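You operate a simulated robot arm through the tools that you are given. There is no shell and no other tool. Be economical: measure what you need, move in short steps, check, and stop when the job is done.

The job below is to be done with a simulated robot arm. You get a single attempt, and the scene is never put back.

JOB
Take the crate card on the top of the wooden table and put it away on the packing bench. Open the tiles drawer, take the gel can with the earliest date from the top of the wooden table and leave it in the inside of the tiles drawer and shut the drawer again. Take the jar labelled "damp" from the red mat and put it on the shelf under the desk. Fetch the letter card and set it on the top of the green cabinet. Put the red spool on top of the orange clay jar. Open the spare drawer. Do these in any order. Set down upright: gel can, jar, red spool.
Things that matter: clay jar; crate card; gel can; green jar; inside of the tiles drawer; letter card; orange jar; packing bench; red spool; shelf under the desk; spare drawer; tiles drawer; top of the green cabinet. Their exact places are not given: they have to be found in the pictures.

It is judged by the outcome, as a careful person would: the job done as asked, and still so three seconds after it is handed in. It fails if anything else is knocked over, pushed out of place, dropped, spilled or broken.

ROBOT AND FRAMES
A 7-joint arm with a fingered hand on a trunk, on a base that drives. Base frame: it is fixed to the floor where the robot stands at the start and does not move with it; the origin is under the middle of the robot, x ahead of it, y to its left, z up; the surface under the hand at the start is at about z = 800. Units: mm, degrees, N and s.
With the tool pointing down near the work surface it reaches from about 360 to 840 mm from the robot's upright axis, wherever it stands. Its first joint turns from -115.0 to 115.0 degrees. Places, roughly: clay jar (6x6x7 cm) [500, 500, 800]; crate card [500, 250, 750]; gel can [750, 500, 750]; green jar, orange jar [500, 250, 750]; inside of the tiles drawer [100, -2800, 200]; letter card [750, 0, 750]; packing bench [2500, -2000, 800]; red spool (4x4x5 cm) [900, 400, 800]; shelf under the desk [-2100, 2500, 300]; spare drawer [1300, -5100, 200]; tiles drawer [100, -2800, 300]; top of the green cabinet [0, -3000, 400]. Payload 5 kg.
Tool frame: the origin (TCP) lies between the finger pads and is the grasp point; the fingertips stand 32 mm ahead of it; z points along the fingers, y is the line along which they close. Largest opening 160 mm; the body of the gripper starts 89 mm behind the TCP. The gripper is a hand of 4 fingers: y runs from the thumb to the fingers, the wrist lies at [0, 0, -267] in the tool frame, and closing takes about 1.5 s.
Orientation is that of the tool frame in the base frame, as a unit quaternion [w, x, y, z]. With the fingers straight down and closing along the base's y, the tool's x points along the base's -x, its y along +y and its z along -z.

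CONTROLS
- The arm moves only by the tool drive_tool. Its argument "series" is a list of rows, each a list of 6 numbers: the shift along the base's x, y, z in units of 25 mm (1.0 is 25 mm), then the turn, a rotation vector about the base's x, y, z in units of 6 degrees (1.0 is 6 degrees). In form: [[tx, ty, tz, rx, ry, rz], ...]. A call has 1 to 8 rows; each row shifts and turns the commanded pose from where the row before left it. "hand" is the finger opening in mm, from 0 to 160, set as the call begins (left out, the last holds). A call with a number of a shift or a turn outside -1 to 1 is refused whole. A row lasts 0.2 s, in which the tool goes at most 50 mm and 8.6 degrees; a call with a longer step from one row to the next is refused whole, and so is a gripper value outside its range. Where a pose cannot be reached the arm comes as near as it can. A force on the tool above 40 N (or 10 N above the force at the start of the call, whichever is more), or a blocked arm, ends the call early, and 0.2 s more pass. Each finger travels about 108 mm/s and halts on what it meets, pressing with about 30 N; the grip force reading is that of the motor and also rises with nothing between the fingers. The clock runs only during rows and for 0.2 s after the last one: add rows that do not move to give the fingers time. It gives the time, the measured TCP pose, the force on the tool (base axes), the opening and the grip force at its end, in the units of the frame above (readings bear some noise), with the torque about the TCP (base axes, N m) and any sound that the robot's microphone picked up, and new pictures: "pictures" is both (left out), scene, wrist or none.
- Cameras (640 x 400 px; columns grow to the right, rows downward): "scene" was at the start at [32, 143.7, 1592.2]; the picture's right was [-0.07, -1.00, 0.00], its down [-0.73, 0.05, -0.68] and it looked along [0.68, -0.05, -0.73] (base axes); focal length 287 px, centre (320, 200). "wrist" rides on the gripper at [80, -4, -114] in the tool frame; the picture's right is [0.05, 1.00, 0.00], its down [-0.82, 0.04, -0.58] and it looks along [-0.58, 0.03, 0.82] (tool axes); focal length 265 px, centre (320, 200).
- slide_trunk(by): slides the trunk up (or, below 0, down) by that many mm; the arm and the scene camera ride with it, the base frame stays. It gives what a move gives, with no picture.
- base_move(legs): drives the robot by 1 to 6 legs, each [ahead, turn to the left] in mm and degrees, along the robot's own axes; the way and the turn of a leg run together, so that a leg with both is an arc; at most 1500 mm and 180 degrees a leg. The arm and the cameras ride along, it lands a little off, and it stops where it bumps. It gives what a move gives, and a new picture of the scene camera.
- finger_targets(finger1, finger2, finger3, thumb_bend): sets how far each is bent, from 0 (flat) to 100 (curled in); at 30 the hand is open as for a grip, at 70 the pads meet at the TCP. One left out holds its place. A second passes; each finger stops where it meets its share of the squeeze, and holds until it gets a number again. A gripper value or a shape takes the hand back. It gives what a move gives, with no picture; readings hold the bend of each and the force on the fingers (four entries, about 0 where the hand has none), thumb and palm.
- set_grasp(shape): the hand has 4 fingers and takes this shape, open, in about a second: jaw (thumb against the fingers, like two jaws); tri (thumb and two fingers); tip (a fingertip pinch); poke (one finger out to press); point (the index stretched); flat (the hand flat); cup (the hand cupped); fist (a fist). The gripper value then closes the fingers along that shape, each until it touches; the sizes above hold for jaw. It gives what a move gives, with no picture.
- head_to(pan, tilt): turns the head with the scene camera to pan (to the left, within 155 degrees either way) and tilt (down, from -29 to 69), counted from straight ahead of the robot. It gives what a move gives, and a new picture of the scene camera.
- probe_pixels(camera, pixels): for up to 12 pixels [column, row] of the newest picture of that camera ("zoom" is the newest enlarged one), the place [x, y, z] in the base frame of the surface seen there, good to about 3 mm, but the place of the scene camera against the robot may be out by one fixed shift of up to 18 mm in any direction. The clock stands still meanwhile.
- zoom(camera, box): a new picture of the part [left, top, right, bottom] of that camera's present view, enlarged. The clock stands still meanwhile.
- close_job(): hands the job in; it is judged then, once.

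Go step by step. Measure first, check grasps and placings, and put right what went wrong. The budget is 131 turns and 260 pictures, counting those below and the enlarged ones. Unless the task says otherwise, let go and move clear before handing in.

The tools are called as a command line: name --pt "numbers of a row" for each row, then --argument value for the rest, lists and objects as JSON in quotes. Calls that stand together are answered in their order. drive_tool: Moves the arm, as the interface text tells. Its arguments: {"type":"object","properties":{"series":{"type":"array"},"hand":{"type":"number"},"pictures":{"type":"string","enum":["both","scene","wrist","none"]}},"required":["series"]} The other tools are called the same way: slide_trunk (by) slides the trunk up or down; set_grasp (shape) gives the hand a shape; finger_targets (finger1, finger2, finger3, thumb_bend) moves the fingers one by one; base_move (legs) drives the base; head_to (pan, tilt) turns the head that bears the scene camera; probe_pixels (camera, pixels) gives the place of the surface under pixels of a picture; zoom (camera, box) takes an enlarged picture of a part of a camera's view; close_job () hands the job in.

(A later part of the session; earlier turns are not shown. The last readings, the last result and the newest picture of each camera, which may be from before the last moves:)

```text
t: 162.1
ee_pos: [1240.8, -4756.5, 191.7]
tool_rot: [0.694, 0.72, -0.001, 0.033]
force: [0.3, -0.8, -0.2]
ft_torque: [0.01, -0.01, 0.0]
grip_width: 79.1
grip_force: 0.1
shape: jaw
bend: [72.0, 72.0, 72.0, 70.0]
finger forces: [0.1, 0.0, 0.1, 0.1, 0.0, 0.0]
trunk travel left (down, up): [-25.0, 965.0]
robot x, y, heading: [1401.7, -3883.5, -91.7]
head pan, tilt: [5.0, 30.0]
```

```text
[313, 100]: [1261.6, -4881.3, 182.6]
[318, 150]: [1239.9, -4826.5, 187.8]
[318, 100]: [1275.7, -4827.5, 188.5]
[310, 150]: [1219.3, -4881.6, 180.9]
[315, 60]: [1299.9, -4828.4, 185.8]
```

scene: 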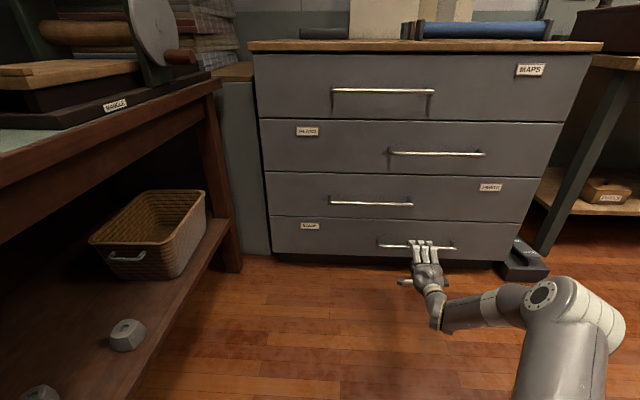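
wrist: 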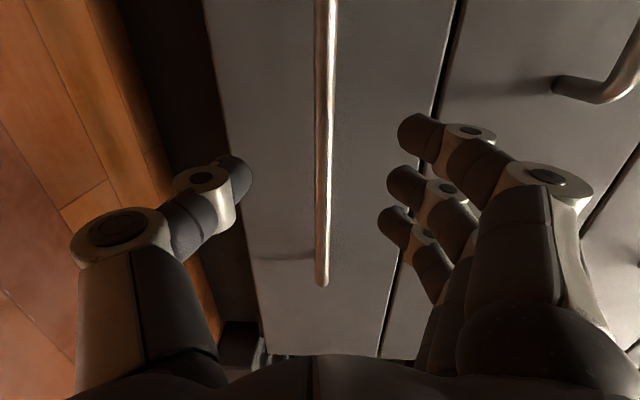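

Aligned. I advance 72 mm and close on the bar.

drive_tool --pt "0 -0.96 0.05 0 0 0" --pt "0 -0.96 0.05 0 0 0" --pt "0 -0.96 0.05 0 0 0" --pt "0 0 0 0 0 0" --pictures "none"

drive_tool --pt "0 0 0 0 0 0" --pt "0 0 0 0 0 0" --pt "0 0 0 0 0 0" --pt "0 0 0 0 0 0" --pt "0 0 0 0 0 0" --pt "0 0 0 0 0 0" --pt "0 0 0 0 0 0" --hand 0 --pictures "wrist"

```text
t: 163.1
ee_pos: [1239.3, -4826.8, 195.8]
tool_rot: [0.694, 0.72, -0.001, 0.032]
force: [0.2, -0.2, -0.8]
ft_torque: [0.01, -0.01, 0.0]
grip_width: 79.3
grip_force: 0.0
shape: jaw
bend: [72.0, 72.0, 72.0, 70.0]
finger forces: [0.0, 0.1, 0.0, 0.0, 0.0, 0.0]
trunk travel left (down, up): [-25.0, 965.0]
robot x, y, heading: [1396.8, -3888.8, -91.8]
head pan, tilt: [5.0, 30.0]
```

```text
t: 164.7
ee_pos: [1242.0, -4826.6, 195.0]
tool_rot: [0.694, 0.72, 0.001, 0.033]
force: [-0.1, -7.7, -4.1]
ft_torque: [-0.02, 0.01, 0.0]
grip_width: 0.0
grip_force: 29.8
shape: jaw
bend: [67.0, 66.0, 67.0, 72.0]
finger forces: [7.0, 7.9, 7.1, 0.0, 24.2, 0.1]
trunk travel left (down, up): [-25.0, 965.0]
robot x, y, heading: [1399.9, -3886.9, -91.8]
head pan, tilt: [5.0, 30.0]
```

wrist: 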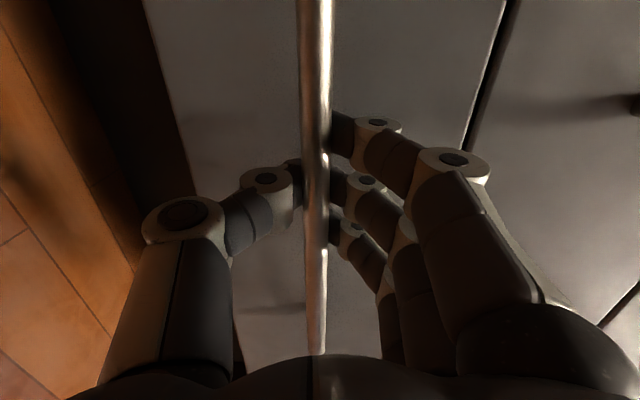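

Bar gripped by all fingers. I pull by arm.

drive_tool --pt "0 0.5 0 0 0 0" --pt "0 0.6 0 0 0 0" --pt "0 0.8 0 0 0 0" --pt "0 0.8 0 0 0 0" --pt "0 0.8 0 0 0 0" --pt "0 0.8 0 0 0 0" --pt "0 0.8 0 0 0 0" --pt "0 0.8 0 0 0 0" --pictures "none"

base_move --legs '[[-180, 0]]'

```text
t: 166.5
ee_pos: [1240.9, -4681.2, 197.5]
tool_rot: [0.694, 0.72, 0.0, 0.033]
force: [0.9, 4.7, -1.0]
ft_torque: [-0.05, 0.02, 0.01]
grip_width: 0.2
grip_force: 30.0
shape: jaw
bend: [71.0, 67.0, 70.0, 72.0]
finger forces: [0.0, 0.1, 0.0, 0.1, 1.5, 0.1]
trunk travel left (down, up): [-25.0, 965.0]
robot x, y, heading: [1402.5, -3887.9, -91.8]
head pan, tilt: [5.0, 30.0]
```

```text
t: 168.1
ee_pos: [1244.3, -4500.0, 197.1]
tool_rot: [0.694, 0.719, -0.001, 0.031]
force: [-0.1, -2.6, -1.8]
ft_torque: [-0.06, 0.0, 0.01]
grip_width: 0.0
grip_force: 30.1
shape: jaw
bend: [71.0, 67.0, 70.0, 72.0]
finger forces: [0.0, 0.1, 0.0, 0.0, 3.4, 0.0]
trunk travel left (down, up): [-25.0, 965.0]
robot x, y, heading: [1407.4, -3706.6, -92.0]
head pan, tilt: [5.0, 30.0]
```

scene: 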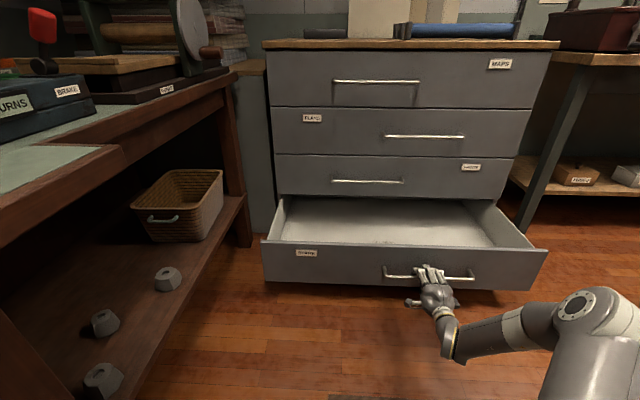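

The spare drawer is open ~320 mm. I release and back away.

drive_tool --pt "0 0 0 0 0 0" --pt "0 0 0 0 0 0" --pt "0 0 0 0 0 0" --pt "0 0 0 0 0 0" --pt "0 0 0 0 0 0" --pt "0 0 0 0 0 0" --hand 90 --pictures "wrist"

drive_tool --pt "0 0.5 0 0 0 0" --pt "0 0.9 0 0 0 0" --pt "0 0.9 0 0 0 0" --pt "0 0.9 0 0 0 0" --pt "0 0.9 0 0 0 0" --pictures "none"

base_move --legs '[[-150, 0]]'

```text
t: 169.4
ee_pos: [1244.3, -4501.9, 196.6]
tool_rot: [0.695, 0.719, -0.002, 0.031]
force: [-0.3, 0.8, 0.9]
ft_torque: [0.0, 0.0, 0.01]
grip_width: 89.4
grip_force: 0.1
shape: jaw
bend: [71.0, 71.0, 72.0, 70.0]
finger forces: [0.1, 0.1, 0.1, 0.0, 0.1, 0.0]
trunk travel left (down, up): [-25.0, 965.0]
robot x, y, heading: [1406.9, -3706.3, -92.2]
head pan, tilt: [5.0, 30.0]
```

wrist: 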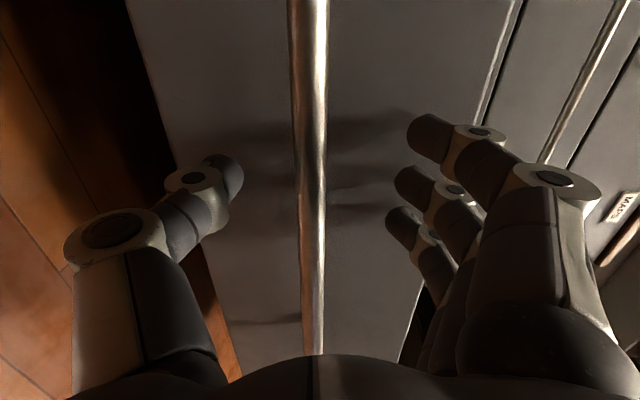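

```text
t: 170.7
ee_pos: [1244.2, -4400.0, 195.1]
tool_rot: [0.694, 0.719, -0.001, 0.031]
force: [-0.4, 0.9, 0.0]
ft_torque: [-0.01, 0.0, 0.03]
grip_width: 89.7
grip_force: 0.1
shape: jaw
bend: [71.0, 71.0, 72.0, 70.0]
finger forces: [0.0, 0.0, 0.0, 0.0, 0.0, 0.0]
trunk travel left (down, up): [-25.0, 965.0]
robot x, y, heading: [1408.8, -3706.6, -91.8]
head pan, tilt: [5.0, 30.0]
```

```text
t: 172.0
ee_pos: [1249.5, -4249.6, 195.2]
tool_rot: [0.694, 0.72, -0.001, 0.031]
force: [0.3, -0.5, -0.1]
ft_torque: [0.01, -0.01, 0.02]
grip_width: 89.4
grip_force: 0.1
shape: jaw
bend: [71.0, 71.0, 72.0, 70.0]
finger forces: [0.1, 0.0, 0.1, 0.0, 0.0, 0.0]
trunk travel left (down, up): [-25.0, 965.0]
robot x, y, heading: [1413.0, -3558.5, -92.0]
head pan, tilt: [5.0, 30.0]
```

scene: 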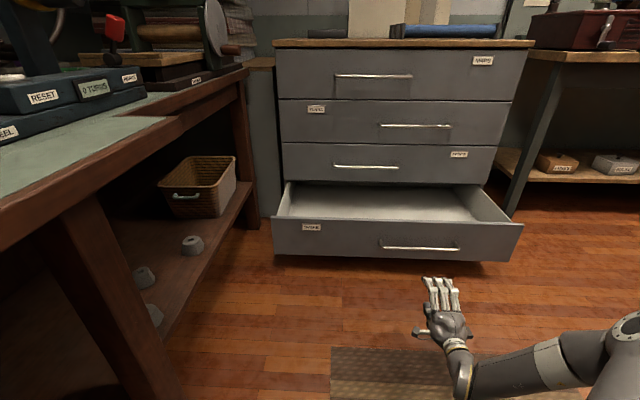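

Spare drawer stands open. I back up to y≈−2880, turn to face the green cabinet, and look.

base_move --legs '[[-680, 0], [0, -88], [150, 0]]'

slide_trunk --by 200

head_to --pan 5 --tilt 25

zoom --camera "scene" --box '[220, 120, 420, 280]'

```text
t: 180.6
ee_pos: [589.9, -2722.5, 195.5]
tool_rot: [0.519, 0.514, -0.503, -0.461]
force: [1.2, -1.0, 0.0]
ft_torque: [-0.01, -0.04, -0.01]
grip_width: 89.4
grip_force: 0.1
shape: jaw
bend: [71.0, 71.0, 72.0, 70.0]
finger forces: [0.1, 0.0, 0.1, 0.1, 0.0, 0.0]
trunk travel left (down, up): [-25.0, 965.0]
robot x, y, heading: [1286.0, -2862.4, 179.5]
head pan, tilt: [5.0, 30.0]
```

scene: 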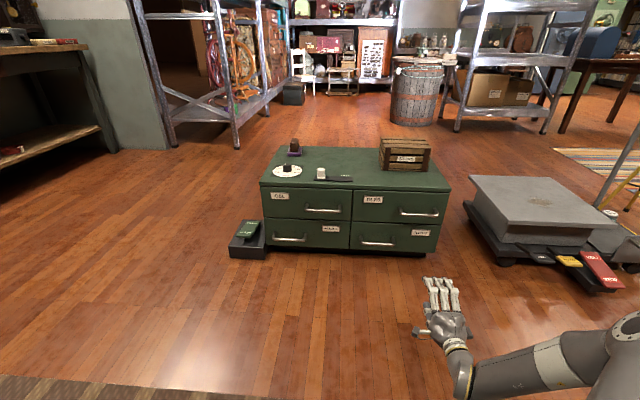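

```text
t: 182.7
ee_pos: [591.0, -2720.8, 396.0]
tool_rot: [0.519, 0.515, -0.502, -0.462]
force: [-0.5, -0.5, -0.3]
ft_torque: [0.02, -0.02, -0.01]
grip_width: 89.4
grip_force: 0.0
shape: jaw
bend: [71.0, 71.0, 72.0, 70.0]
finger forces: [0.1, 0.0, 0.0, 0.0, 0.1, 0.0]
trunk travel left (down, up): [-225.0, 765.0]
robot x, y, heading: [1284.9, -2866.7, 179.4]
head pan, tilt: [5.0, 30.0]
```

```text
t: 183.4
ee_pos: [591.2, -2720.2, 395.5]
tool_rot: [0.519, 0.514, -0.502, -0.462]
force: [0.3, 0.8, 0.5]
ft_torque: [-0.03, -0.01, 0.02]
grip_width: 89.5
grip_force: 0.2
shape: jaw
bend: [71.0, 71.0, 72.0, 70.0]
finger forces: [0.0, 0.1, 0.1, 0.0, 0.0, 0.1]
trunk travel left (down, up): [-225.0, 765.0]
robot x, y, heading: [1287.4, -2866.9, 179.4]
head pan, tilt: [5.0, 25.0]
```

scene: 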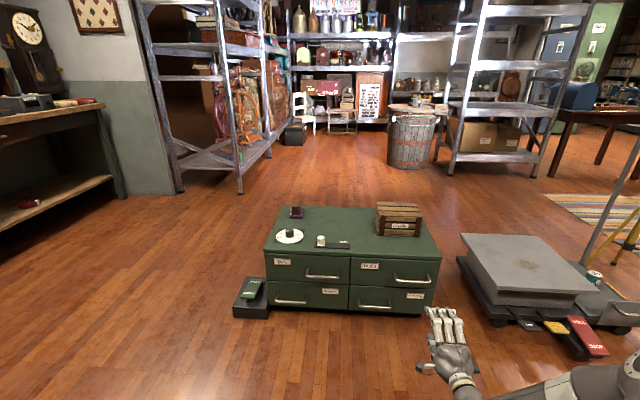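

```text
2.50 times, centred on (320, 200) of scene
```

zoom: 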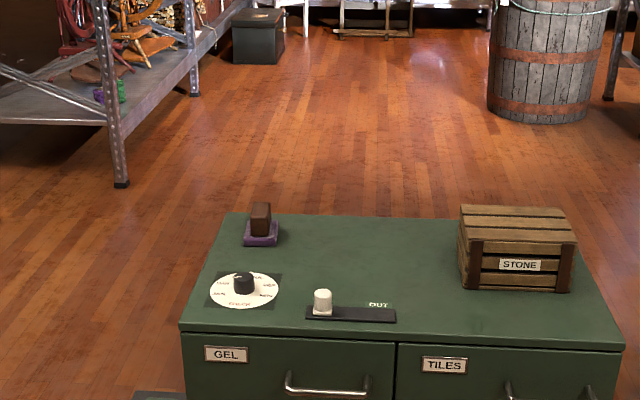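

TILES is the top-right drawer. I probe its handle and the cabinet.

zoom --camera "scene" --box '[230, 190, 450, 330]'

probe_pixels --camera "scene" --pixels '[[395, 279], [428, 281], [411, 281], [370, 267], [440, 260], [352, 257], [380, 240], [330, 220], [320, 240], [290, 236], [400, 218], [430, 310]]'

```text
2.86 times, centred on (340, 260) of scene
```

zoom: 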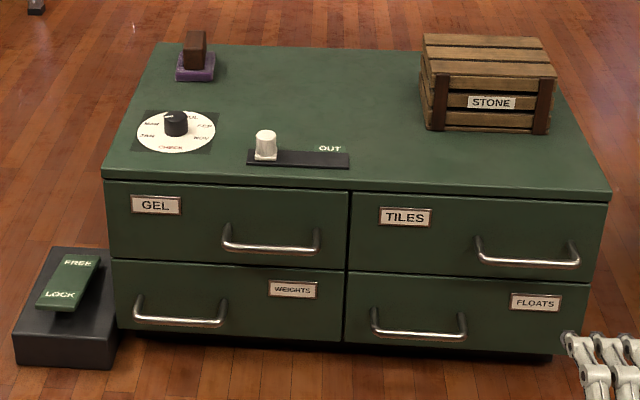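

```text
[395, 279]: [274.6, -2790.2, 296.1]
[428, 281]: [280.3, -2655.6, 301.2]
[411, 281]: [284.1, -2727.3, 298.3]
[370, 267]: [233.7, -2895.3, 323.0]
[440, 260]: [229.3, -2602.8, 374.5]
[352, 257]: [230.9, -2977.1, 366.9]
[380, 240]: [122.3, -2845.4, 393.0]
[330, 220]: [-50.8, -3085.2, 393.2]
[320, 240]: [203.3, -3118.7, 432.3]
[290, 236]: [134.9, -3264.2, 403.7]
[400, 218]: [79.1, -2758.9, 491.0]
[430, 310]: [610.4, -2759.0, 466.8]
```

The TILES bar is at ≈ (282,−2722,300). The hand is already in line; I lower 90 and drive 200 ahead for a wrist view.

slide_trunk --by -90

base_move --legs '[[200, 0]]'

drive_tool --pt "0 0 0 0 0 0" --pictures "wrist"

```text
t: 184.6
ee_pos: [591.4, -2721.1, 305.5]
tool_rot: [0.519, 0.514, -0.503, -0.462]
force: [0.2, -0.3, 0.0]
ft_torque: [0.01, 0.0, -0.01]
grip_width: 89.6
grip_force: 0.0
shape: jaw
bend: [71.0, 71.0, 72.0, 70.0]
finger forces: [0.1, 0.1, 0.0, 0.1, 0.2, 0.0]
trunk travel left (down, up): [-135.0, 855.0]
robot x, y, heading: [1287.3, -2867.1, 179.3]
head pan, tilt: [5.0, 25.0]
```

```text
t: 186.2
ee_pos: [388.8, -2719.6, 305.4]
tool_rot: [0.519, 0.515, -0.503, -0.461]
force: [0.1, -0.2, 0.2]
ft_torque: [-0.01, -0.02, 0.0]
grip_width: 89.6
grip_force: 0.0
shape: jaw
bend: [71.0, 71.0, 72.0, 70.0]
finger forces: [0.0, 0.0, 0.0, 0.0, 0.0, 0.1]
trunk travel left (down, up): [-135.0, 855.0]
robot x, y, heading: [1085.2, -2868.8, 179.5]
head pan, tilt: [5.0, 25.0]
```

scene: 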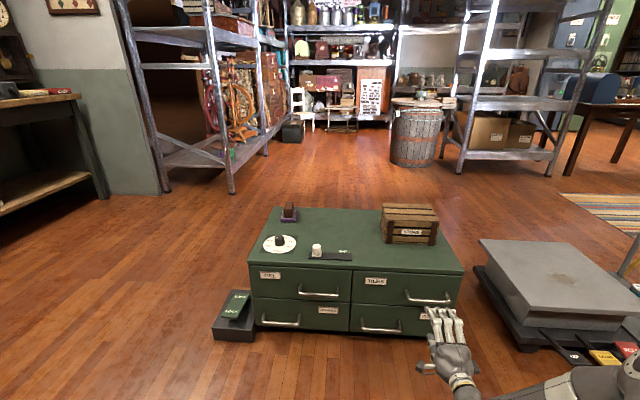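

```text
t: 186.7
ee_pos: [388.4, -2720.0, 306.1]
tool_rot: [0.52, 0.515, -0.503, -0.461]
force: [-0.6, 0.0, 0.1]
ft_torque: [-0.01, -0.02, -0.03]
grip_width: 89.6
grip_force: 0.2
shape: jaw
bend: [71.0, 71.0, 72.0, 70.0]
finger forces: [0.0, 0.0, 0.1, 0.1, 0.0, 0.1]
trunk travel left (down, up): [-135.0, 855.0]
robot x, y, heading: [1082.9, -2865.0, 179.3]
head pan, tilt: [5.0, 25.0]
```

wrist: 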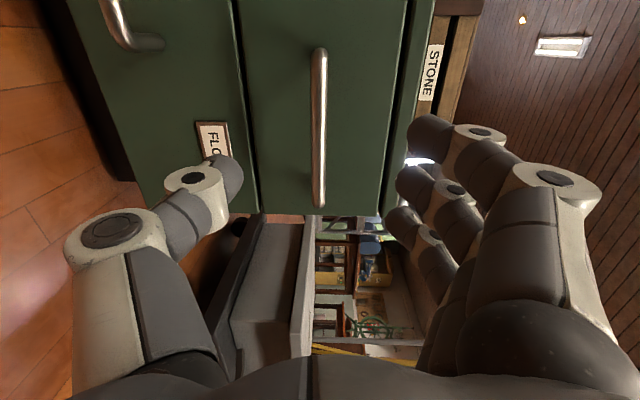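

probe_pixels --camera "wrist" --pixels '[[319, 60], [319, 100], [319, 150], [319, 195], [350, 150], [290, 150], [390, 200], [430, 80]]'

zoom --camera "scene" --box '[205, 230, 345, 345]'

```text
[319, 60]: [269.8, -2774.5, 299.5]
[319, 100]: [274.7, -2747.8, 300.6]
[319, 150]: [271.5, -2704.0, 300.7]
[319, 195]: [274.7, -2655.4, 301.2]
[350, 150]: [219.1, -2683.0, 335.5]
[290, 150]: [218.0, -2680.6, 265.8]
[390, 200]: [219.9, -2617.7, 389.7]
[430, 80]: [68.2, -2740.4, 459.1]
```

```text
3.48 times, centred on (275, 288) of scene
```

zoom: 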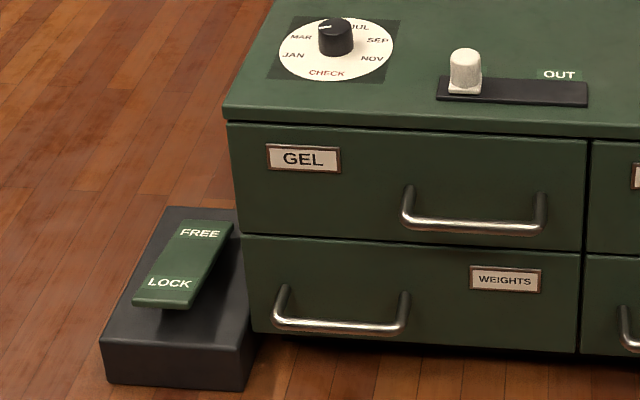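

Rocker's FREE end looks pressed. Bar: x 272, y −2775…−2652, z 301. I advance 117 mm and close.

drive_tool --pt "-0.94 0.05 -0.04 0 0 0" --pt "-0.94 0.05 -0.04 0 0 0" --pt "-0.94 0.05 -0.04 0 0 0" --pt "-0.94 0.05 -0.04 0 0 0" --pt "-0.9 0.05 -0.04 0 0 0" --pt "0 0 0 0 0 0" --pictures "none"

drive_tool --pt "0 0 0 0 0 0" --pt "0 0 0 0 0 0" --pt "0 0 0 0 0 0" --pt "0 0 0 0 0 0" --pt "0 0 0 0 0 0" --pt "0 0 0 0 0 0" --pt "0 0 0 0 0 0" --hand 0 --pictures "wrist"

```text
t: 188.1
ee_pos: [272.8, -2712.8, 300.5]
tool_rot: [0.52, 0.515, -0.503, -0.46]
force: [0.4, -0.1, -0.6]
ft_torque: [-0.01, 0.0, 0.0]
grip_width: 89.3
grip_force: 0.2
shape: jaw
bend: [71.0, 71.0, 72.0, 70.0]
finger forces: [0.0, 0.0, 0.1, 0.0, 0.1, 0.1]
trunk travel left (down, up): [-135.0, 855.0]
robot x, y, heading: [1087.6, -2865.5, 179.4]
head pan, tilt: [5.0, 25.0]
```

```text
t: 189.7
ee_pos: [273.5, -2713.1, 300.6]
tool_rot: [0.519, 0.515, -0.503, -0.461]
force: [-6.8, 0.4, -2.8]
ft_torque: [0.02, 0.01, 0.0]
grip_width: 0.0
grip_force: 29.6
shape: jaw
bend: [68.0, 67.0, 67.0, 72.0]
finger forces: [7.0, 7.8, 6.8, 0.0, 24.0, 0.0]
trunk travel left (down, up): [-135.0, 855.0]
robot x, y, heading: [1087.7, -2861.9, 179.3]
head pan, tilt: [5.0, 25.0]
```

wrist: 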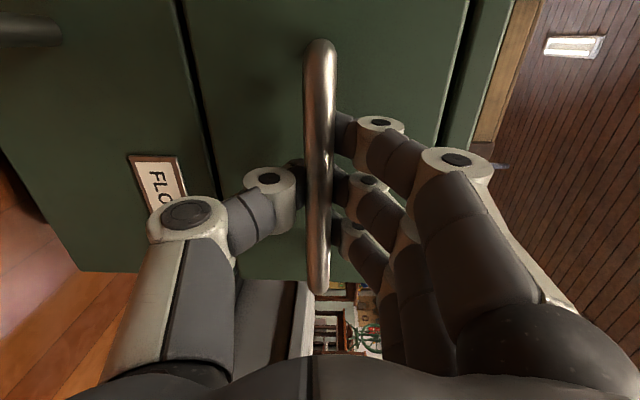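

Gripped. I pull.

drive_tool --pt "0.4 0 0 0 0 0" --pt "0.6 0 0 0 0 0" --pt "0.8 0 0 0 0 0" --pt "0.8 0 0 0 0 0" --pictures "none"

base_move --legs '[[-190, 0]]'

```text
t: 190.7
ee_pos: [336.5, -2712.8, 299.9]
tool_rot: [0.519, 0.516, -0.502, -0.461]
force: [0.5, 0.9, 0.1]
ft_torque: [0.0, -0.01, -0.04]
grip_width: 0.2
grip_force: 30.0
shape: jaw
bend: [71.0, 67.0, 71.0, 73.0]
finger forces: [0.0, 0.0, 0.0, 0.0, 0.2, 0.0]
trunk travel left (down, up): [-135.0, 855.0]
robot x, y, heading: [1082.6, -2862.8, 179.6]
head pan, tilt: [5.0, 25.0]
```

```text
t: 192.2
ee_pos: [521.6, -2715.9, 300.4]
tool_rot: [0.521, 0.515, -0.501, -0.46]
force: [0.3, -0.6, -0.8]
ft_torque: [0.02, -0.05, 0.0]
grip_width: 0.0
grip_force: 29.7
shape: jaw
bend: [71.0, 67.0, 71.0, 73.0]
finger forces: [0.0, 0.0, 0.0, 0.0, 0.0, 0.0]
trunk travel left (down, up): [-135.0, 855.0]
robot x, y, heading: [1270.2, -2866.2, 179.8]
head pan, tilt: [5.0, 25.0]
```

scene: 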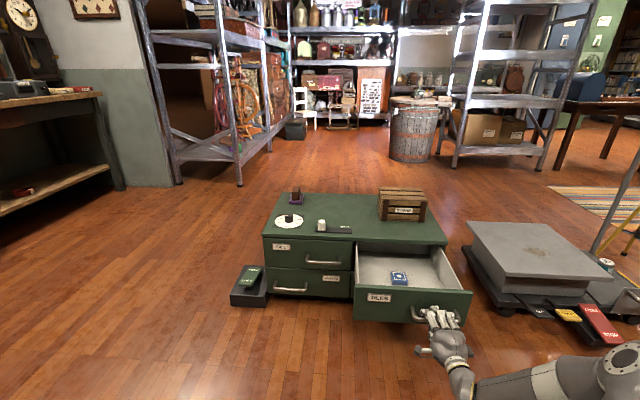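

Drawer open ~240 mm, with a small blue thing inside. I release, back off and probe the interior.

drive_tool --pt "0 0 0 0 0 0" --pt "0 0 0 0 0 0" --pt "0 0 0 0 0 0" --pt "0 0 0 0 0 0" --pt "0 0 0 0 0 0" --pt "0 0 0 0 0 0" --hand 90 --pictures "none"

base_move --legs '[[-130, 0]]'

slide_trunk --by 400

slide_trunk --by 400

head_to --pan 8 --tilt 45

zoom --camera "scene" --box '[220, 90, 460, 260]'

```text
t: 193.6
ee_pos: [522.7, -2717.0, 299.8]
tool_rot: [0.521, 0.516, -0.501, -0.46]
force: [-0.1, 0.4, 0.4]
ft_torque: [-0.02, -0.04, 0.0]
grip_width: 89.7
grip_force: 0.1
shape: jaw
bend: [71.0, 71.0, 72.0, 70.0]
finger forces: [0.0, 0.1, 0.1, 0.0, 0.0, 0.0]
trunk travel left (down, up): [-135.0, 855.0]
robot x, y, heading: [1273.5, -2868.2, 179.7]
head pan, tilt: [5.0, 25.0]
```

```text
t: 194.9
ee_pos: [652.9, -2718.0, 299.0]
tool_rot: [0.52, 0.515, -0.501, -0.46]
force: [-0.4, 1.2, -0.3]
ft_torque: [-0.02, -0.06, -0.02]
grip_width: 89.3
grip_force: 0.1
shape: jaw
bend: [71.0, 71.0, 72.0, 70.0]
finger forces: [0.0, 0.0, 0.0, 0.0, 0.1, 0.0]
trunk travel left (down, up): [-135.0, 855.0]
robot x, y, heading: [1403.9, -2865.1, 179.9]
head pan, tilt: [5.0, 25.0]
```

scene: 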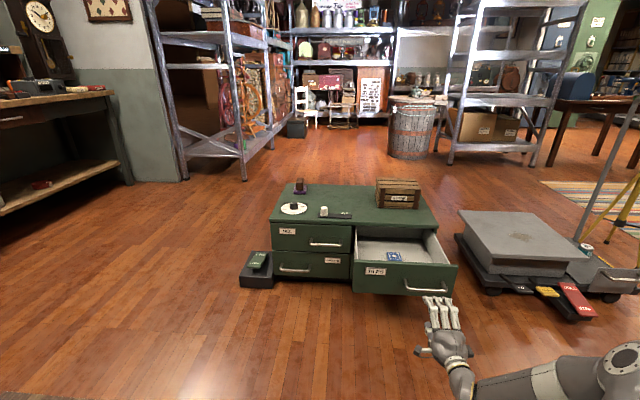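

```text
t: 198.7
ee_pos: [651.7, -2717.1, 700.0]
tool_rot: [0.521, 0.515, -0.502, -0.46]
force: [-0.6, -0.9, -0.4]
ft_torque: [0.01, -0.01, 0.01]
grip_width: 89.5
grip_force: 0.1
shape: jaw
bend: [71.0, 71.0, 72.0, 70.0]
finger forces: [0.1, 0.0, 0.0, 0.1, 0.1, 0.0]
trunk travel left (down, up): [-535.0, 455.0]
robot x, y, heading: [1405.1, -2865.4, 179.8]
head pan, tilt: [5.0, 25.0]
```

```text
t: 202.5
ee_pos: [652.2, -2717.9, 1099.4]
tool_rot: [0.52, 0.515, -0.502, -0.461]
force: [0.5, 0.0, -0.3]
ft_torque: [0.06, 0.0, 0.0]
grip_width: 89.5
grip_force: 0.0
shape: jaw
bend: [71.0, 71.0, 72.0, 70.0]
finger forces: [0.1, 0.0, 0.1, 0.0, 0.0, 0.1]
trunk travel left (down, up): [-935.0, 55.0]
robot x, y, heading: [1404.9, -2865.8, 179.7]
head pan, tilt: [5.0, 25.0]
```

```text
t: 203.4
ee_pos: [652.6, -2716.8, 1099.5]
tool_rot: [0.52, 0.516, -0.501, -0.461]
force: [-0.5, 0.1, 1.2]
ft_torque: [-0.03, 0.0, -0.03]
grip_width: 89.3
grip_force: 0.0
shape: jaw
bend: [71.0, 71.0, 72.0, 70.0]
finger forces: [0.0, 0.1, 0.1, 0.0, 0.1, 0.0]
trunk travel left (down, up): [-935.0, 55.0]
robot x, y, heading: [1406.4, -2865.8, 180.0]
head pan, tilt: [8.0, 45.0]
```

scene: 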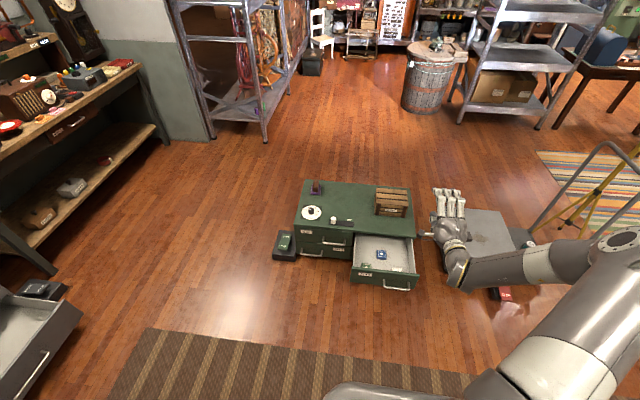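

```text
2.35 times, centred on (340, 175) of scene
```

zoom: 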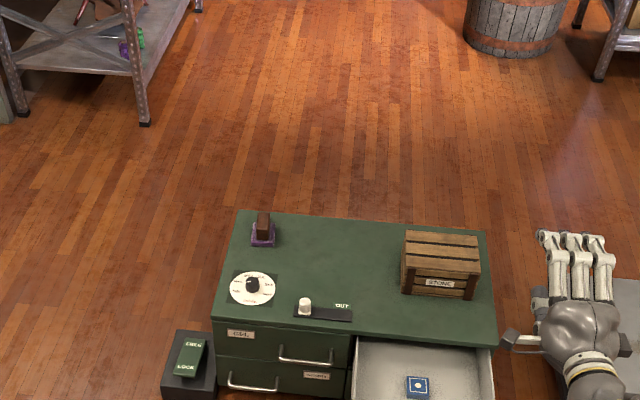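

zoom --camera "scene" --box '[290, 175, 430, 295]'

probe_pixels --camera "scene" --pixels '[[381, 254], [365, 265], [400, 255], [370, 245], [405, 270], [415, 272], [352, 282], [385, 280], [355, 205], [350, 215], [360, 240], [395, 265]]'

```text
3.33 times, centred on (360, 235) of scene
```

zoom: 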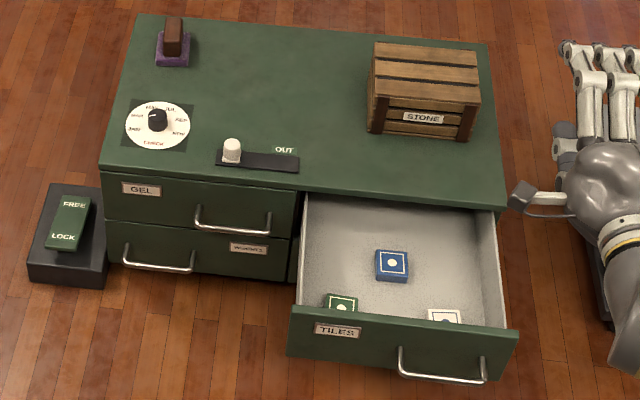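

```text
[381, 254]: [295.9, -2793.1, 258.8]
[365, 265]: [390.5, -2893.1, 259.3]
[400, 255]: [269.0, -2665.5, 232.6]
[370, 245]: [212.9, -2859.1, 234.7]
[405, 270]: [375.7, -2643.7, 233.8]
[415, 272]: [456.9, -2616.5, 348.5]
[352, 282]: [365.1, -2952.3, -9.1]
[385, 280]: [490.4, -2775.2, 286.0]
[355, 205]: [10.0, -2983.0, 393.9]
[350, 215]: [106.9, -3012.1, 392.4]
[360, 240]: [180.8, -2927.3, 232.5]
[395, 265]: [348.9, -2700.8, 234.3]
```

Drawer interior: floor z≈240, free spot near (275,−2690); free card spot on the cabinet top near (40,−2990). I fold the hand down again, then return to the table for the letter card.

drive_tool --pt "0 0 -0.95 0 -0.94 0" --pt "0.1 0 -0.95 0 -0.94 0" --pt "0.2 0 -0.95 0 -0.94 0" --pt "0.3 0 -0.95 0 -0.94 0" --pt "0.4 0 -0.9 0 -0.94 0" --pt "0.5 0 -0.85 0 -0.94 0" --pt "0.6 0 -0.8 0 -0.94 0" --pt "0.65 0 -0.7 0 -0.94 0" --pictures "none"

drive_tool --pt "0.7 0 -0.65 0 -0.94 0" --pt "0.8 0 -0.55 0 -0.94 0" --pt "0.85 0 -0.5 0 -0.94 0" --pt "0.9 0 -0.4 0 -0.94 0" --pt "0.95 0 -0.35 0 -0.94 0" --pt "0.95 0 -0.25 0 -0.94 0" --pt "0.95 0 -0.15 0 -0.94 0" --pt "0.95 0 0 0 -0.6 0" --pictures "none"

slide_trunk --by 55

base_move --legs '[[0, -90], [960, 0], [0, 52], [1000, 0], [560, 0]]'

```text
t: 205.2
ee_pos: [721.8, -2716.9, 921.8]
tool_rot: [-0.288, -0.653, 0.663, 0.227]
force: [0.7, 0.7, -0.2]
ft_torque: [-0.01, 0.0, -0.02]
grip_width: 89.6
grip_force: 0.0
shape: jaw
bend: [71.0, 71.0, 72.0, 70.0]
finger forces: [0.1, 0.0, 0.0, 0.0, 0.1, 0.0]
trunk travel left (down, up): [-935.0, 55.0]
robot x, y, heading: [1402.0, -2862.7, 179.7]
head pan, tilt: [8.0, 45.0]
```

```text
t: 207.0
ee_pos: [896.6, -2716.0, 851.0]
tool_rot: [-0.024, -0.691, 0.722, -0.029]
force: [0.6, -0.7, -0.4]
ft_torque: [-0.02, 0.0, -0.04]
grip_width: 89.5
grip_force: 0.1
shape: jaw
bend: [71.0, 71.0, 72.0, 70.0]
finger forces: [0.1, 0.0, 0.1, 0.1, 0.0, 0.0]
trunk travel left (down, up): [-935.0, 55.0]
robot x, y, heading: [1400.1, -2868.6, 179.9]
head pan, tilt: [8.0, 45.0]
```

```text
t: 207.9
ee_pos: [895.5, -2716.3, 906.7]
tool_rot: [-0.025, -0.69, 0.723, -0.028]
force: [-0.2, -0.5, 0.0]
ft_torque: [0.0, -0.01, 0.0]
grip_width: 89.5
grip_force: 0.1
shape: jaw
bend: [71.0, 71.0, 72.0, 70.0]
finger forces: [0.0, 0.0, 0.0, 0.0, 0.0, 0.0]
trunk travel left (down, up): [-990.0, 0.0]
robot x, y, heading: [1401.6, -2866.5, 179.9]
head pan, tilt: [8.0, 45.0]
```

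```text
t: 226.8
ee_pos: [-180.5, -519.4, 906.9]
tool_rot: [-0.032, -0.43, 0.902, -0.02]
force: [0.8, 0.4, -0.6]
ft_torque: [-0.02, -0.02, 0.04]
grip_width: 89.5
grip_force: 0.1
shape: jaw
bend: [71.0, 71.0, 72.0, 70.0]
finger forces: [0.1, 0.0, 0.0, 0.1, 0.0, 0.0]
trunk travel left (down, up): [-990.0, 0.0]
robot x, y, heading: [138.0, -945.0, 143.1]
head pan, tilt: [8.0, 45.0]
```

scene: 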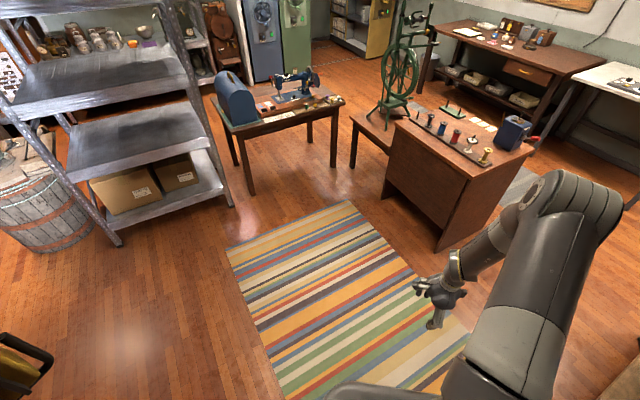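

I'm at (138,−945). I raise the hand 125 mm for clearance and drive back in front of the table at y≈150.

drive_tool --pt "0 0 1 0 0 0" --pt "0 0 1 0 0 0" --pt "0 0 1 0 0 0" --pt "0 0 1 0 0 0" --pt "0 0 1 0 0 0" --pictures "none"

base_move --legs '[[0, -25], [460, 0], [0, -28], [690, 0], [0, -90], [60, 0]]'

head_to --pan 0 --tilt 50

```text
t: 228.0
ee_pos: [-179.1, -519.5, 1031.8]
tool_rot: [-0.032, -0.429, 0.902, -0.02]
force: [-0.1, 0.3, 0.1]
ft_torque: [0.03, 0.0, 0.04]
grip_width: 89.7
grip_force: 0.1
shape: jaw
bend: [71.0, 71.0, 72.0, 70.0]
finger forces: [0.0, 0.0, 0.0, 0.0, 0.1, 0.0]
trunk travel left (down, up): [-990.0, 0.0]
robot x, y, heading: [139.6, -941.4, 143.0]
head pan, tilt: [8.0, 45.0]
```

```text
t: 241.3
ee_pos: [484.7, 25.2, 1031.3]
tool_rot: [-0.029, 0.721, 0.692, 0.024]
force: [0.4, -0.7, -0.2]
ft_torque: [0.02, 0.02, 0.01]
grip_width: 89.5
grip_force: 0.0
shape: jaw
bend: [71.0, 71.0, 72.0, 70.0]
finger forces: [0.1, 0.0, 0.0, 0.0, 0.0, 0.1]
trunk travel left (down, up): [-990.0, 0.0]
robot x, y, heading: [-29.0, 171.1, -0.3]
head pan, tilt: [8.0, 45.0]
```

scene: 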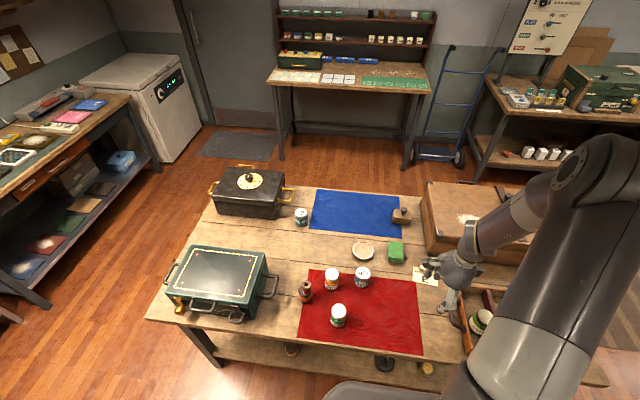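

```text
t: 242.0
ee_pos: [482.4, 26.2, 1031.1]
tool_rot: [-0.028, 0.72, 0.693, 0.024]
force: [0.0, 0.3, 0.1]
ft_torque: [-0.02, -0.03, -0.01]
grip_width: 89.7
grip_force: 0.1
shape: jaw
bend: [71.0, 71.0, 72.0, 70.0]
finger forces: [0.0, 0.1, 0.1, 0.0, 0.1, 0.0]
trunk travel left (down, up): [-990.0, 0.0]
robot x, y, heading: [-25.4, 174.8, -0.2]
head pan, tilt: [0.0, 50.0]
```

scene: 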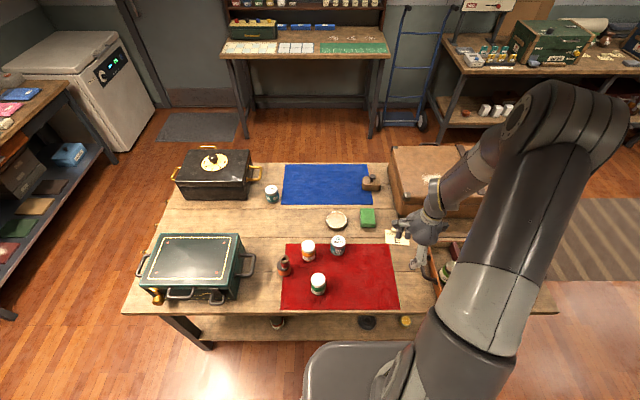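

Everything is as left. I move above the letter card and look.

drive_tool --pt "0.95 -0.1 -0.3 0 0 0" --pt "0.95 -0.1 -0.3 0 0 0" --pt "0.95 -0.1 -0.3 0 0 0" --pt "0.95 -0.1 -0.3 0 0 0" --pt "0.95 -0.1 -0.3 0 0 0" --pt "0.95 -0.1 -0.3 0 0 0" --pt "0.95 -0.1 -0.3 0 0 0" --pt "0.95 -0.1 -0.3 0 0 0" --hand 70 --pictures "wrist"

```text
t: 243.8
ee_pos: [673.9, 6.1, 970.5]
tool_rot: [-0.03, 0.721, 0.692, 0.024]
force: [0.5, 0.0, 0.2]
ft_torque: [0.01, 0.0, -0.02]
grip_width: 70.6
grip_force: 0.0
shape: jaw
bend: [73.0, 73.0, 73.0, 70.0]
finger forces: [0.0, 0.0, 0.0, 0.1, 0.0, 0.0]
trunk travel left (down, up): [-990.0, 0.0]
robot x, y, heading: [-23.4, 177.6, 0.0]
head pan, tilt: [0.0, 50.0]
```

wrist: 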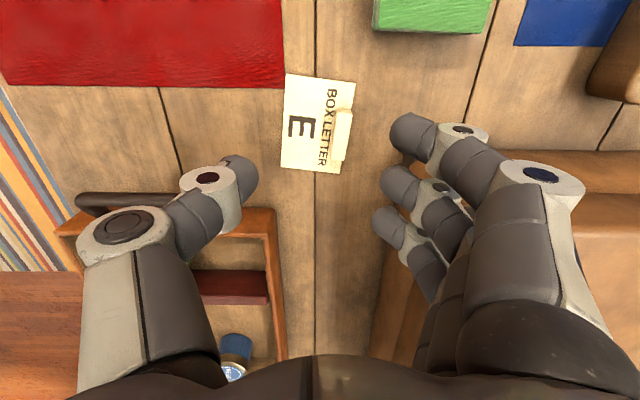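

zoom --camera "wrist" --box '[270, 65, 370, 185]'

probe_pixels --camera "wrist" --pixels '[[343, 115], [341, 135], [337, 155], [348, 135], [334, 140], [288, 78], [345, 170], [384, 300], [400, 270], [265, 240], [440, 20]]'

```text
3.33 times, centred on (320, 125) of wrist
```

zoom: 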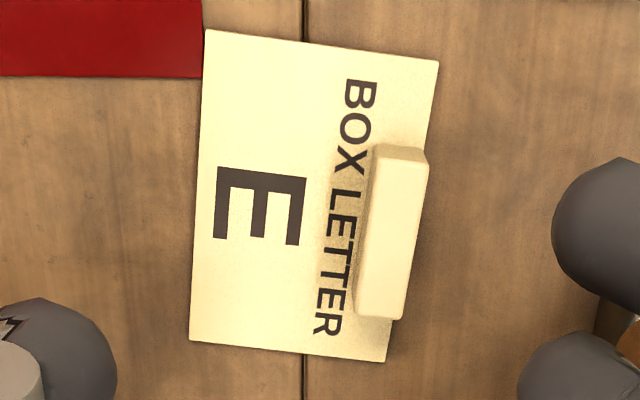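

```text
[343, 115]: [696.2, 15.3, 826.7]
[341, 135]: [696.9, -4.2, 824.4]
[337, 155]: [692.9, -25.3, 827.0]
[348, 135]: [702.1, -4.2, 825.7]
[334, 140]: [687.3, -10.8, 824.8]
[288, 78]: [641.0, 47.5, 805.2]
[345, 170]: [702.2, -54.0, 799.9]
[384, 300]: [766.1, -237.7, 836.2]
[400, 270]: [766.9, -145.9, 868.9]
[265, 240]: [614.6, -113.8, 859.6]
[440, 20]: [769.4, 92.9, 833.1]
```

Block centre (696,−4), top 826, turned ~5°. I descend with a small yaw and close.

drive_tool --pt "0.22 -0.1 -0.9 0 0 -0.7" --pt "0.22 -0.1 -0.9 0 0 0" --pt "0.22 -0.1 -0.9 0 0 0" --pt "0.22 -0.1 -0.9 0 0 0" --pt "0 0 -0.9 0 0 0" --pt "0 0 -0.62 0 0 0" --pt "0 0 0 0 0 0" --hand 50 --pictures "wrist"

drive_tool --pt "0 0 0 0 0 0" --pt "0 0 0 0 0 0" --pt "0 0 0 0 0 0" --pt "0 0 0 0 0 0" --pt "0 0 0 0 0 0" --pt "0 0 0 0 0 0" --hand 5 --pictures "wrist"

```text
t: 245.4
ee_pos: [694.5, -3.9, 841.8]
tool_rot: [-0.028, 0.745, 0.666, 0.026]
force: [-0.1, -0.1, 1.0]
ft_torque: [0.01, 0.0, 0.02]
grip_width: 50.2
grip_force: 0.1
shape: jaw
bend: [73.0, 73.0, 73.0, 70.0]
finger forces: [0.1, 0.1, 0.0, 0.1, 0.0, 0.0]
trunk travel left (down, up): [-990.0, 0.0]
robot x, y, heading: [-24.9, 174.0, 0.0]
head pan, tilt: [0.0, 50.0]
```

wrist: 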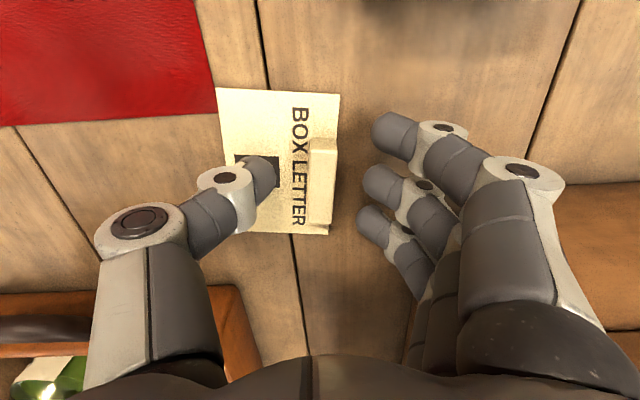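

```text
t: 246.8
ee_pos: [693.0, -4.2, 842.6]
tool_rot: [-0.027, 0.746, 0.665, 0.025]
force: [-1.0, 1.2, 0.9]
ft_torque: [0.08, -0.01, 0.0]
grip_width: 4.2
grip_force: 29.7
shape: jaw
bend: [69.0, 70.0, 71.0, 71.0]
finger forces: [0.0, 15.9, 9.5, 0.0, 25.9, 0.1]
trunk travel left (down, up): [-990.0, 0.0]
robot x, y, heading: [-23.5, 171.1, 0.0]
head pan, tilt: [0.0, 50.0]
```

wrist: 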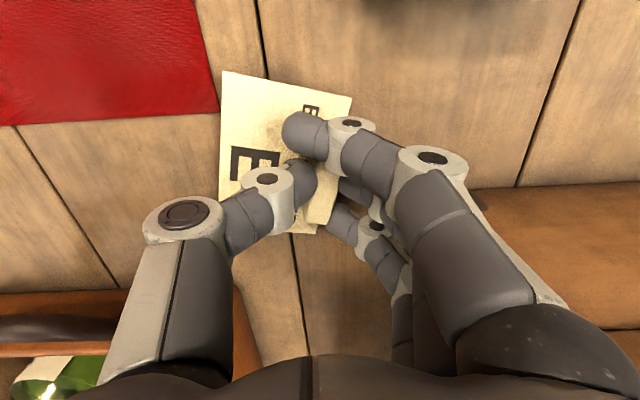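

Gripped. I lift and draw back.

drive_tool --pt "0 0 0.6 0 0 0" --pt "0 0 1 0 0 0" --pt "0 0 1 0 0 0" --pt "-0.5 0 1 0 0 0" --pt "-1 0.3 1 0 0 0" --pt "-1 0.3 1 0 0 0" --pt "-1 0.3 1 0 0 0" --pt "-1 0.3 1 0 0 0" --pictures "none"

drive_tool --pt "-1 0.6 0 0 0 0" --pt "-1 0.6 0 0 0 0" --pt "-1 0.6 0 0 0 0" --pt "-0.5 0.6 0 0 0 0" --pictures "wrist"

```text
t: 248.6
ee_pos: [581.2, 26.4, 1036.1]
tool_rot: [-0.028, 0.745, 0.666, 0.026]
force: [-1.3, 0.1, -0.8]
ft_torque: [0.0, -0.01, 0.02]
grip_width: 3.7
grip_force: 30.1
shape: jaw
bend: [69.0, 70.0, 71.0, 71.0]
finger forces: [0.0, 15.9, 9.5, 0.0, 25.4, 0.0]
trunk travel left (down, up): [-990.0, 0.0]
robot x, y, heading: [-25.4, 171.8, -0.1]
head pan, tilt: [0.0, 50.0]
```

```text
t: 249.6
ee_pos: [495.2, 87.6, 1032.8]
tool_rot: [-0.027, 0.746, 0.665, 0.026]
force: [-0.2, 0.9, -0.7]
ft_torque: [0.01, 0.01, 0.02]
grip_width: 3.7
grip_force: 29.7
shape: jaw
bend: [69.0, 70.0, 71.0, 71.0]
finger forces: [0.0, 15.9, 9.4, 0.1, 25.2, 0.0]
trunk travel left (down, up): [-990.0, 0.0]
robot x, y, heading: [-23.5, 175.4, -0.2]
head pan, tilt: [0.0, 50.0]
```

wrist: 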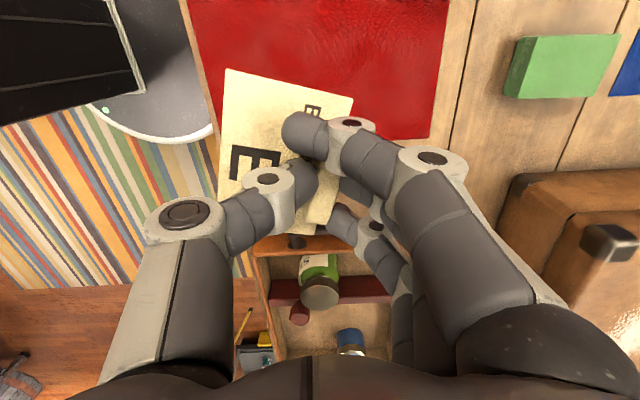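

Card held. Driving back to the green cabinet's left half.

base_move --legs '[[-60, 0], [0, -90], [715, 0], [0, 35], [450, 0], [0, 17]]'

base_move --legs '[[1237, 0], [0, -52], [1410, 0], [0, -90], [200, 0]]'

head_to --pan 0 --tilt 48

```text
t: 263.0
ee_pos: [488.4, -1324.9, 1033.5]
tool_rot: [-0.017, 0.928, 0.372, 0.033]
force: [0.5, 0.1, -0.5]
ft_torque: [-0.02, 0.04, 0.0]
grip_width: 3.2
grip_force: 30.0
shape: jaw
bend: [69.0, 70.0, 71.0, 71.0]
finger forces: [0.0, 15.5, 9.2, 0.0, 24.6, 0.1]
trunk travel left (down, up): [-990.0, 0.0]
robot x, y, heading: [146.8, -926.2, -39.9]
head pan, tilt: [0.0, 50.0]
```

scene: 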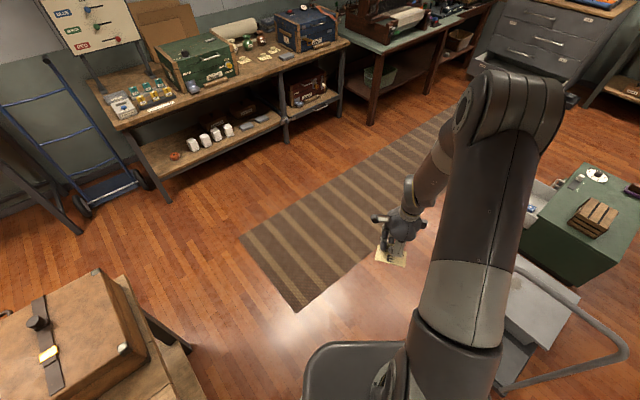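

```text
t: 283.3
ee_pos: [321.0, -3012.0, 1032.4]
tool_rot: [-0.026, -0.645, 0.763, -0.027]
force: [-1.1, -0.4, -0.7]
ft_torque: [-0.01, 0.01, 0.01]
grip_width: 3.3
grip_force: 30.0
shape: jaw
bend: [69.0, 70.0, 71.0, 71.0]
finger forces: [0.1, 15.2, 8.9, 0.0, 24.1, 0.0]
trunk travel left (down, up): [-990.0, 0.0]
robot x, y, heading: [835.7, -3125.8, 176.9]
head pan, tilt: [0.0, 50.0]
```

scene: 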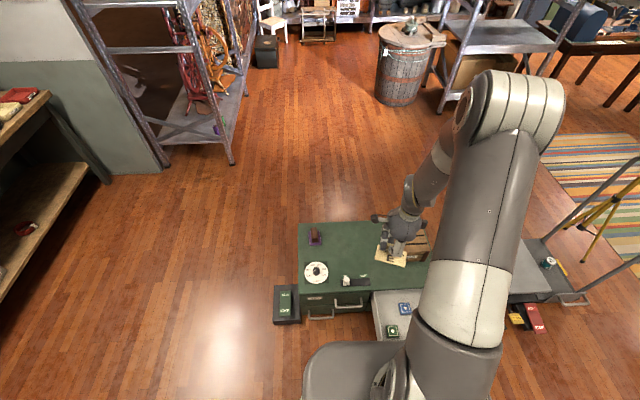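

```text
t: 283.9
ee_pos: [322.2, -3011.7, 1032.8]
tool_rot: [-0.027, -0.645, 0.763, -0.026]
force: [0.2, -0.9, -0.3]
ft_torque: [0.01, -0.01, -0.03]
grip_width: 3.2
grip_force: 30.1
shape: jaw
bend: [69.0, 70.0, 71.0, 71.0]
finger forces: [0.0, 15.1, 8.9, 0.0, 24.2, 0.1]
trunk travel left (down, up): [-990.0, 0.0]
robot x, y, heading: [836.3, -3123.6, 176.8]
head pan, tilt: [0.0, 48.0]
```

scene: 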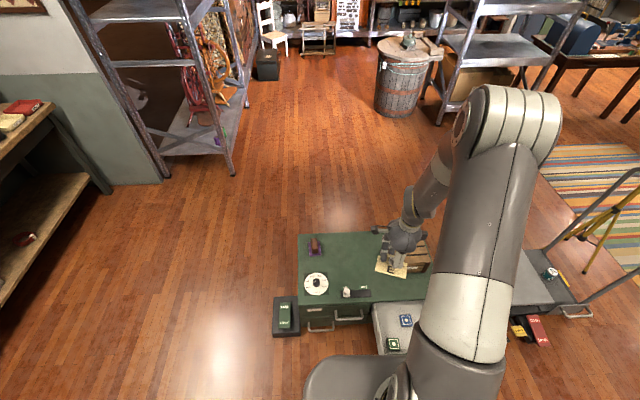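

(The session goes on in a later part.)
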